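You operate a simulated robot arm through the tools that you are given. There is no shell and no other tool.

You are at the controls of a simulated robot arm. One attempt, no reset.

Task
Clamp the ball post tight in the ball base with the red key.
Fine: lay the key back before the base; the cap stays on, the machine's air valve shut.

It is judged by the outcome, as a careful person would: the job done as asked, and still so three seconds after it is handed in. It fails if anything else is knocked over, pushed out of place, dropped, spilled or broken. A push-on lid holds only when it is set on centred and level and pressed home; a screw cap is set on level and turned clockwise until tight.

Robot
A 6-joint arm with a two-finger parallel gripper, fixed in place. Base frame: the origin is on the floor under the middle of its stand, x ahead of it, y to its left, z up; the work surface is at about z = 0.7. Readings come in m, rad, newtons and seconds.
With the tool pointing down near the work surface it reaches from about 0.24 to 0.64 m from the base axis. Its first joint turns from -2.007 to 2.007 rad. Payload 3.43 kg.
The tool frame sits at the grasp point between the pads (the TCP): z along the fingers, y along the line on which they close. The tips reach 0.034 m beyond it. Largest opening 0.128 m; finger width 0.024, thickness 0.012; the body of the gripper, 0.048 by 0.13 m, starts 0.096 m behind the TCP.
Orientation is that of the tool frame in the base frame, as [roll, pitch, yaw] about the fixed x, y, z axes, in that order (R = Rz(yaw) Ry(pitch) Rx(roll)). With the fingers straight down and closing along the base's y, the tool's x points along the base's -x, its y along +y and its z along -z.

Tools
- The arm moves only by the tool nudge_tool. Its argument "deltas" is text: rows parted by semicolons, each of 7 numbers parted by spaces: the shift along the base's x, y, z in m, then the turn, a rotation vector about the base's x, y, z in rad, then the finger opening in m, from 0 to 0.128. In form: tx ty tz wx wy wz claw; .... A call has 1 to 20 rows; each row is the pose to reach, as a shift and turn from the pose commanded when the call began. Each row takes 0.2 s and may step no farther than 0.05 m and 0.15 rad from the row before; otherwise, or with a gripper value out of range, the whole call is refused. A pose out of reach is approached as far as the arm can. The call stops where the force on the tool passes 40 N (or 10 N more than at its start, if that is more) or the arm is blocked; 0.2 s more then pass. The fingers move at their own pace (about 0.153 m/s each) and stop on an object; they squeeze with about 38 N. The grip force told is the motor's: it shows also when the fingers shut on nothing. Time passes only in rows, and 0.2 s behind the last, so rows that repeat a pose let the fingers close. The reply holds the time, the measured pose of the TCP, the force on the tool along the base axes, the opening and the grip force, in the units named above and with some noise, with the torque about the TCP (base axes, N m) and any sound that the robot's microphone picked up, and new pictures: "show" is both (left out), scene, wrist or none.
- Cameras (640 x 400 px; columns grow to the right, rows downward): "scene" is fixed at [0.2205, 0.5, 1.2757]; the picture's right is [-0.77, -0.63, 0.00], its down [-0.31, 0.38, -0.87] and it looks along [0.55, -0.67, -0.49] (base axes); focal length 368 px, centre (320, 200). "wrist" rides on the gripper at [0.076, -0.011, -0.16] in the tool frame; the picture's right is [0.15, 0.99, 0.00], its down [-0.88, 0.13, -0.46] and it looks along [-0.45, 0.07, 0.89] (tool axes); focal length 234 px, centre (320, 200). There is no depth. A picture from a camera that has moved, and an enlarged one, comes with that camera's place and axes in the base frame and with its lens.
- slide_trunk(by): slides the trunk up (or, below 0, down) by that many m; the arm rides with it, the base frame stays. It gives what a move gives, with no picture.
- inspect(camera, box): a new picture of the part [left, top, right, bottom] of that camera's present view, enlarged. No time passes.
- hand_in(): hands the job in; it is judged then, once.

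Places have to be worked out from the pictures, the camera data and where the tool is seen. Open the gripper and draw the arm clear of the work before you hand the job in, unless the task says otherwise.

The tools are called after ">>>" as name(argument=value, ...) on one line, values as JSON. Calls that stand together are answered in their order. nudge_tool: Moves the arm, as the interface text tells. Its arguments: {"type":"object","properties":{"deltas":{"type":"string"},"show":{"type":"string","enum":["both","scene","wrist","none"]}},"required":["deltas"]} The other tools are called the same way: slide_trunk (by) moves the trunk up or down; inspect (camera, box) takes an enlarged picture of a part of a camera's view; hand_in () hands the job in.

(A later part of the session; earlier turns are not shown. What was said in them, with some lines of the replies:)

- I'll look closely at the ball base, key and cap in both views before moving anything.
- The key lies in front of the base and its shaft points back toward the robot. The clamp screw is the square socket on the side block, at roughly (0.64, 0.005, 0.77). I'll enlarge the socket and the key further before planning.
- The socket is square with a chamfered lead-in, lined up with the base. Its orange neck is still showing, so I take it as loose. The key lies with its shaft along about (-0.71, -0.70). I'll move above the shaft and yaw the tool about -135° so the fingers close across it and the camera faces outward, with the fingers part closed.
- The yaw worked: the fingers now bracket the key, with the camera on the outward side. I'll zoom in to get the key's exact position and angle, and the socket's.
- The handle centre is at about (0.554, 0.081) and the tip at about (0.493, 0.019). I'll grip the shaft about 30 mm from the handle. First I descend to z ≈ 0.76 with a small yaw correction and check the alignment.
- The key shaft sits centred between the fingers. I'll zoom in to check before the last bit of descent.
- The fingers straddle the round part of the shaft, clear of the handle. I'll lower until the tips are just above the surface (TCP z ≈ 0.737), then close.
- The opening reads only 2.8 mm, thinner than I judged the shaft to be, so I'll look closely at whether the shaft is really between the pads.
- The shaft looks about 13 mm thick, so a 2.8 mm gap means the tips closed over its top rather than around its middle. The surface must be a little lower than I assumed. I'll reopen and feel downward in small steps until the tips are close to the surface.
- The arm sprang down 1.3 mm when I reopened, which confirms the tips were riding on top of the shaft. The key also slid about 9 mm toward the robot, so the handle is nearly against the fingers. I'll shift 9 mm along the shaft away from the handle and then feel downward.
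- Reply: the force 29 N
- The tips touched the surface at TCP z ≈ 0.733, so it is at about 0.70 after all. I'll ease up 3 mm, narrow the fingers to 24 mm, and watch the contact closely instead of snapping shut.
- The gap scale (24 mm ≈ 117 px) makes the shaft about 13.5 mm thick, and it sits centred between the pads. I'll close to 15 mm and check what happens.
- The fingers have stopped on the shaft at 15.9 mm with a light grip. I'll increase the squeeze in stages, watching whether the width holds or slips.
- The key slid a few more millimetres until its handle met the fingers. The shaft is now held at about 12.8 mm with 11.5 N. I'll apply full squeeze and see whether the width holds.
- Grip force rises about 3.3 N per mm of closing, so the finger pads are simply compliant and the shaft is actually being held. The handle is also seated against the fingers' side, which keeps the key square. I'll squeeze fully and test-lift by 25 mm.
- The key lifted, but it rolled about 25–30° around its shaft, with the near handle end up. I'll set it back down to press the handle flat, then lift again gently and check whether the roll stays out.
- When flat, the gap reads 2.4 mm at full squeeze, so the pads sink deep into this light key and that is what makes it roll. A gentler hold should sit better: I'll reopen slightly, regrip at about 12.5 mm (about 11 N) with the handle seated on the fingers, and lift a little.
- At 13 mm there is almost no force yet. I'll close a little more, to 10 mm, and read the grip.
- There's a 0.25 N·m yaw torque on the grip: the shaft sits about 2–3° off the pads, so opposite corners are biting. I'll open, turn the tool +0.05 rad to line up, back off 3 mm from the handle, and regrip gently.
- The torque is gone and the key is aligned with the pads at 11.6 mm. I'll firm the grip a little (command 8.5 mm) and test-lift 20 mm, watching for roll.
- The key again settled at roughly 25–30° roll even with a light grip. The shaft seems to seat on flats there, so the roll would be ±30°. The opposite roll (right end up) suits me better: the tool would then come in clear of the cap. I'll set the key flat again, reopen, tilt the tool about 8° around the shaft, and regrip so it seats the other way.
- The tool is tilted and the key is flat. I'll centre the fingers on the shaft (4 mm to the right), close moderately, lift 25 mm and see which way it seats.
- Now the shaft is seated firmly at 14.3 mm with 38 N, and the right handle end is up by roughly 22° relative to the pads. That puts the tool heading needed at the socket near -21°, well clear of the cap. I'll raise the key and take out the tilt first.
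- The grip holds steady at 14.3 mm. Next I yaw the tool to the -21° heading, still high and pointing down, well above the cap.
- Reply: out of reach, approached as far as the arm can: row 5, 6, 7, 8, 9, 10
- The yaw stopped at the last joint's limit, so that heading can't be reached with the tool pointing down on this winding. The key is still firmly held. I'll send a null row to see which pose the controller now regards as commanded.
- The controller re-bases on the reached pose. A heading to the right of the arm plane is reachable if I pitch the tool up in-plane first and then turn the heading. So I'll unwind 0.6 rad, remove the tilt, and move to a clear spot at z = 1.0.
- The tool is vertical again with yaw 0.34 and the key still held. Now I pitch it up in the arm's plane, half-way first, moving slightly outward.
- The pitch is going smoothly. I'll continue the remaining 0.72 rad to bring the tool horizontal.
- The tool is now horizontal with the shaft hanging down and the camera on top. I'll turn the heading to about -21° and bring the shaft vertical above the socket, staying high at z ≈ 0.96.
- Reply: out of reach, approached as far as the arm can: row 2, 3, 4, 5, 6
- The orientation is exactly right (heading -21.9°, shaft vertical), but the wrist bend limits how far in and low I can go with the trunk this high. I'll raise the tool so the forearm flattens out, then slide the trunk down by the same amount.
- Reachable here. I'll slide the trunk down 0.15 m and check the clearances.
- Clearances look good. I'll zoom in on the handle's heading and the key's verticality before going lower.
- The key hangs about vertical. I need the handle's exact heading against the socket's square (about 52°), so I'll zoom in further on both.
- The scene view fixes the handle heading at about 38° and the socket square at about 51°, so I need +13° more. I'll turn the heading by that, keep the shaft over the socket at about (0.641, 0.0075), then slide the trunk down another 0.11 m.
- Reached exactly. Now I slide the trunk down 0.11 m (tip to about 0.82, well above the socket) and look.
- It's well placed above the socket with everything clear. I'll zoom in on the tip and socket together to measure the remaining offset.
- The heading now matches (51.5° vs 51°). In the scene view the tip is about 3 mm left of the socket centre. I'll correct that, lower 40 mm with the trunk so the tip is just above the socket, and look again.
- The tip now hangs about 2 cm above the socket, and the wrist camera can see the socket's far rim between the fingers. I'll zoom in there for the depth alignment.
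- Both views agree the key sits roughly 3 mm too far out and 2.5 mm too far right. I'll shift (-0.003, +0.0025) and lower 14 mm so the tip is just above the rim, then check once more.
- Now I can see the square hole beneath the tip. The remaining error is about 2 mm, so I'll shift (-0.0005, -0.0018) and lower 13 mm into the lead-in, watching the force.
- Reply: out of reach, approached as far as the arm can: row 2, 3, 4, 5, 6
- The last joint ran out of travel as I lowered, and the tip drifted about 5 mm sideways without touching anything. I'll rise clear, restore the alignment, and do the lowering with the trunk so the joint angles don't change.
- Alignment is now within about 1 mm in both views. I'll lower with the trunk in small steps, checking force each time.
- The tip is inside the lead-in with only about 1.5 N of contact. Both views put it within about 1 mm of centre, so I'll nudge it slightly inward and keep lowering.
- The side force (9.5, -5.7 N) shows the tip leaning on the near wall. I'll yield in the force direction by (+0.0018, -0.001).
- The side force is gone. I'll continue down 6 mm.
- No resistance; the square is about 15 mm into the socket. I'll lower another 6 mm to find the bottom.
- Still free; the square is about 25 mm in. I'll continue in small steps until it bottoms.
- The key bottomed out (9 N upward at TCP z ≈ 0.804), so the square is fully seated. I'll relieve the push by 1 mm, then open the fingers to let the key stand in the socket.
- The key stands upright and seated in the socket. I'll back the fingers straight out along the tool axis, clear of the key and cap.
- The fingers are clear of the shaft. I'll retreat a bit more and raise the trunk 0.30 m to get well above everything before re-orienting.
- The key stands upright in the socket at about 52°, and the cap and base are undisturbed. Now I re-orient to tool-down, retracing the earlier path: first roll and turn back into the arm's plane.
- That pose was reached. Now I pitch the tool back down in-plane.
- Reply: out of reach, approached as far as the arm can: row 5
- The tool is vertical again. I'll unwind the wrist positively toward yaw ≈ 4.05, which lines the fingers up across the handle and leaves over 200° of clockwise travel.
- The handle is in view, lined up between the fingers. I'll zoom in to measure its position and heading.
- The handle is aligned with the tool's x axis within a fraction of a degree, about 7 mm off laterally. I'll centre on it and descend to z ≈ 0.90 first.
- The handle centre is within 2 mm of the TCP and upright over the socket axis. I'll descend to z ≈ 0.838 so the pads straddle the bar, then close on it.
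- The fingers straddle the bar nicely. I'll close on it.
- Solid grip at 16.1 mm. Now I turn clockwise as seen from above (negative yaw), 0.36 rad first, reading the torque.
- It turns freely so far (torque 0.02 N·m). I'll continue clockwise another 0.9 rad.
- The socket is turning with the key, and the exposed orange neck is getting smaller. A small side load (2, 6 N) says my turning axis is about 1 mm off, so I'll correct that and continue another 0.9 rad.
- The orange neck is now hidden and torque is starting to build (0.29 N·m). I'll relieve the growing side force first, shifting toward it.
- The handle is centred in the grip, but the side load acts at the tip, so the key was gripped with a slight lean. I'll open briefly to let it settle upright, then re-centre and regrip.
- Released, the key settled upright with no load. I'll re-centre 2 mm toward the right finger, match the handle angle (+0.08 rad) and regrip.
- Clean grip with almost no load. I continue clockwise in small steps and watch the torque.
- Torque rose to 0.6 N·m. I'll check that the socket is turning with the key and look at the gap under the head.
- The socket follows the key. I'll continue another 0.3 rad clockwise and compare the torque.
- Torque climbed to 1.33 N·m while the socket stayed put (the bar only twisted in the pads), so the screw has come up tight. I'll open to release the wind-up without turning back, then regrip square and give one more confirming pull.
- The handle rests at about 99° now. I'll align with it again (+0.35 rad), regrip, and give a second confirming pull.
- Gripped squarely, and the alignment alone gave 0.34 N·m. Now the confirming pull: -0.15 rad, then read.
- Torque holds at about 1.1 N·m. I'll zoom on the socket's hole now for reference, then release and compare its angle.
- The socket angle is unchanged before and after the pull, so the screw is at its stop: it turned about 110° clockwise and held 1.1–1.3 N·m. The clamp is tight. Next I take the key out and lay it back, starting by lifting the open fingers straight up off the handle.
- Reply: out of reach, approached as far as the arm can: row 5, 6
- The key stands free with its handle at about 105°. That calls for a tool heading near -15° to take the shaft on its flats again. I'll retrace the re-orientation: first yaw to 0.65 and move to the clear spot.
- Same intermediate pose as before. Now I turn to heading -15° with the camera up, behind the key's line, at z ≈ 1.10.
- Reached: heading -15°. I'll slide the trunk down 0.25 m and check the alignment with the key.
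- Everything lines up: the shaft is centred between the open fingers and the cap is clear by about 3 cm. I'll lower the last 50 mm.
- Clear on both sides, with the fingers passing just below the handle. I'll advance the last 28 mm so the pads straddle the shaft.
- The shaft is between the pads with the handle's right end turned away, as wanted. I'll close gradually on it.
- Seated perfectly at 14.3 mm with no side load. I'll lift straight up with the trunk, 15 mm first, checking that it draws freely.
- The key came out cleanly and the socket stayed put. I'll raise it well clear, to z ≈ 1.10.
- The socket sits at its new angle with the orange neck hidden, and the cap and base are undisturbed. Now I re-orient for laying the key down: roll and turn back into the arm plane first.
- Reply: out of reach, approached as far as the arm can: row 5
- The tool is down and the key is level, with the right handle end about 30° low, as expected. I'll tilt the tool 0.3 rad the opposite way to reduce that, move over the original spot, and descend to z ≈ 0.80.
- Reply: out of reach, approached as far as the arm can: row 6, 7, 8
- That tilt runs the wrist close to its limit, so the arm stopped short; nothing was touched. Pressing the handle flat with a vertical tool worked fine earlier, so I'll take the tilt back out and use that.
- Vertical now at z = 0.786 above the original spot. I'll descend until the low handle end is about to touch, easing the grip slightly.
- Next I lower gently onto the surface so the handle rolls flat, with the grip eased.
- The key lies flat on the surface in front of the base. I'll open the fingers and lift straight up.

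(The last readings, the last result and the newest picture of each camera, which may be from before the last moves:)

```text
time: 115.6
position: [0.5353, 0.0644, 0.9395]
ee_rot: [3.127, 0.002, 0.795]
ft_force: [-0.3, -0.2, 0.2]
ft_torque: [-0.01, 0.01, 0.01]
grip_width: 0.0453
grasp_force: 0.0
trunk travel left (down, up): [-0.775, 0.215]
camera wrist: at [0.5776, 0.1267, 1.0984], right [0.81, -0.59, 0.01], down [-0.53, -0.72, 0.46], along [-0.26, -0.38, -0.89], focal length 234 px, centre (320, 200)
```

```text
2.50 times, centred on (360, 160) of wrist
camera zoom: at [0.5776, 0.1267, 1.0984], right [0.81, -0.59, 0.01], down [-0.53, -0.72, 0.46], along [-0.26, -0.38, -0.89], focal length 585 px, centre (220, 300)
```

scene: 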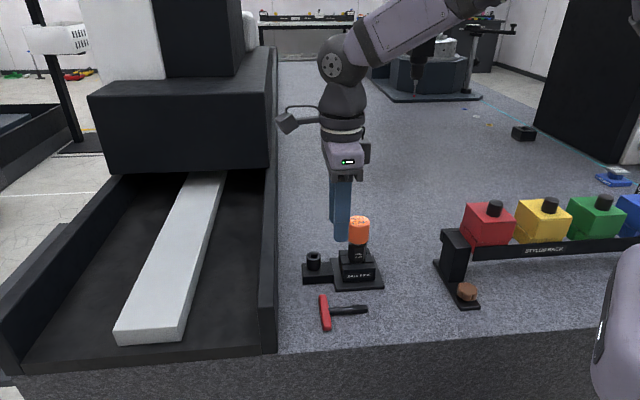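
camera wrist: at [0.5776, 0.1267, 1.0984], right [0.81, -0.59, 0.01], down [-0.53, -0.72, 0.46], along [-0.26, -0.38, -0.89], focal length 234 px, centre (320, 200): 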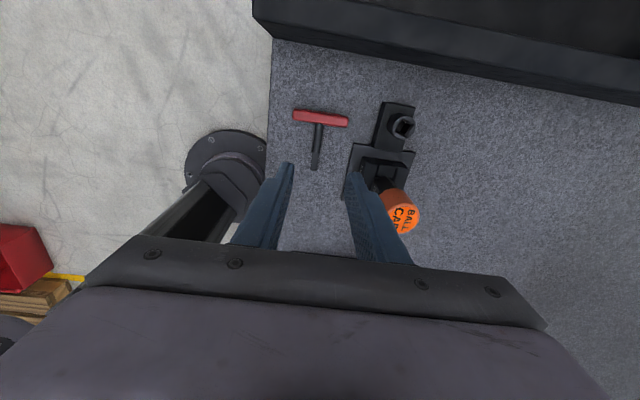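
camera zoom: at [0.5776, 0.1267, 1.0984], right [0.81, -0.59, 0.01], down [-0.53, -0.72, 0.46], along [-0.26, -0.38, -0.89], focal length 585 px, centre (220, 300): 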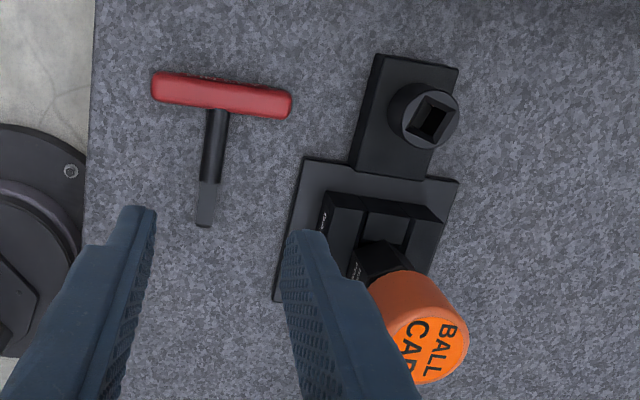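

The key lies back almost exactly where it started. The base is unmoved, the cap is on, and the socket neck is fully hidden. I'll draw the arm up and back, clear of the work, with the gripper open.

>>> nudge_tool(deltas="0 0 0.04 0 0 0 0.045; 0 0 0.08 0 0 0 0.045; -0.02 0 0.11 0 0 0 0.045; -0.05 0 0.13 0 0 0 0.06; -0.08 0 0.15 0 0 0 0.06; -0.11 0 0.15 0 0 0 0.06; -0.13 0 0.15 0 0 0 0.06; -0.13 0 0.15 0 0 0 0.06", show="both")

>>> inspect(camera="scene", box=[280, 200, 400, 340])

>>> inspect(camera="scene", box=[420, 180, 640, 320])

```text
time: 117.4
position: [0.4054, 0.0637, 1.0887]
ee_rot: [3.128, 0.0, 0.796]
ft_force: [0.6, 0.6, -1.2]
ft_torque: [-0.02, 0.0, -0.01]
grip_width: 0.0599
grasp_force: 0.1
trunk travel left (down, up): [-0.775, 0.215]
camera wrist: at [0.4477, 0.1269, 1.2481], right [0.81, -0.59, 0.01], down [-0.53, -0.72, 0.46], along [-0.26, -0.38, -0.89], focal length 234 px, centre (320, 200)
```

scene: 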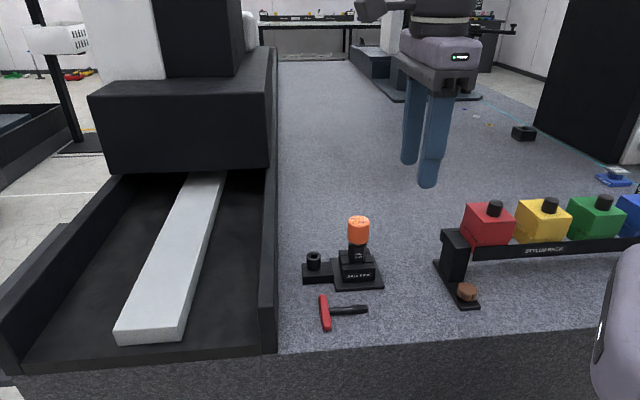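
wrist: 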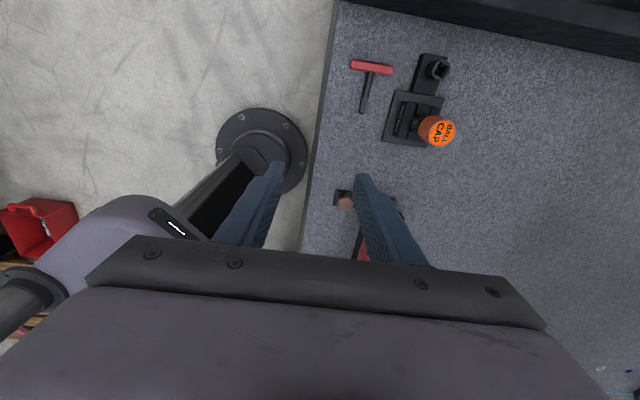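

```text
2.86 times, centred on (340, 270) of scene
camera zoom: at [0.2205, 0.5, 1.2757], right [-0.77, -0.63, 0.0], down [-0.31, 0.38, -0.87], along [0.55, -0.67, -0.49], focal length 1050 px, centre (263, 0)
```

zoom: 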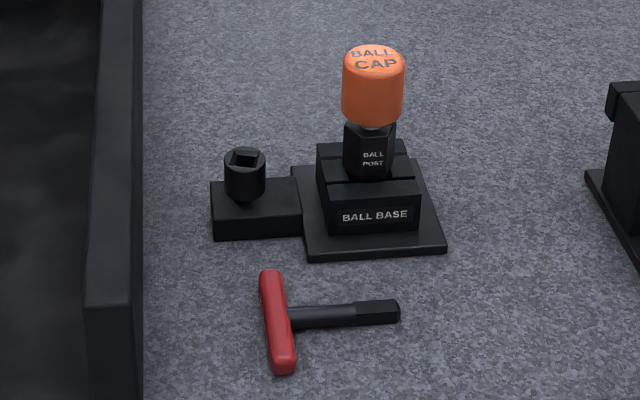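

```text
2.86 times, centred on (530, 250) of scene
camera zoom: at [0.2205, 0.5, 1.2757], right [-0.77, -0.63, 0.0], down [-0.31, 0.38, -0.87], along [0.55, -0.67, -0.49], focal length 1050 px, centre (-280, 57)
```

zoom: 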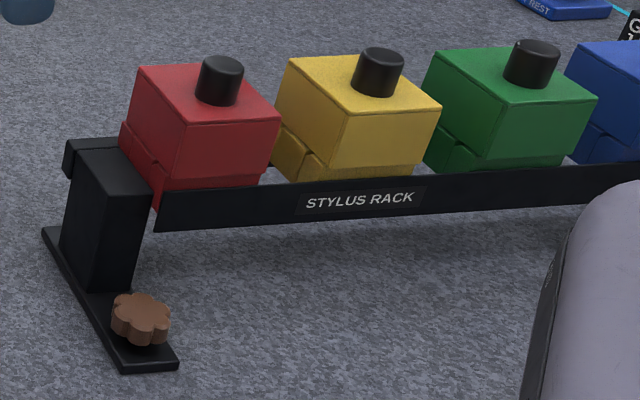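

All is in place: the clamp screw is tight with its neck hidden, the key lies flat before the base, the cap is on, the rack and brown knob are undisturbed, and the arm is clear and open. I'm handing the job in.

>>> hand_in()

```text
The job is handed in.
```

I clamped the ball post in the ball base with the red key and handed the job in.

- **Clamp:** the screw turned about 110° clockwise and then stopped. It held 1.1 to 1.3 N·m on two separate pulls without moving further. I had no direct reading that the post itself is clamped, so "tight" rests on that stop.
- **Key:** it lies flat in front of the base, almost exactly where it started.
- **Cap and valve:** the ball cap stayed on. I never identified the air valve for certain; the closest thing was the brown knob by the stylus rack, which I did not touch.
- **Surroundings:** the base, rack and everything else look unmoved in the last pictures. The gripper is open and the arm is drawn back.
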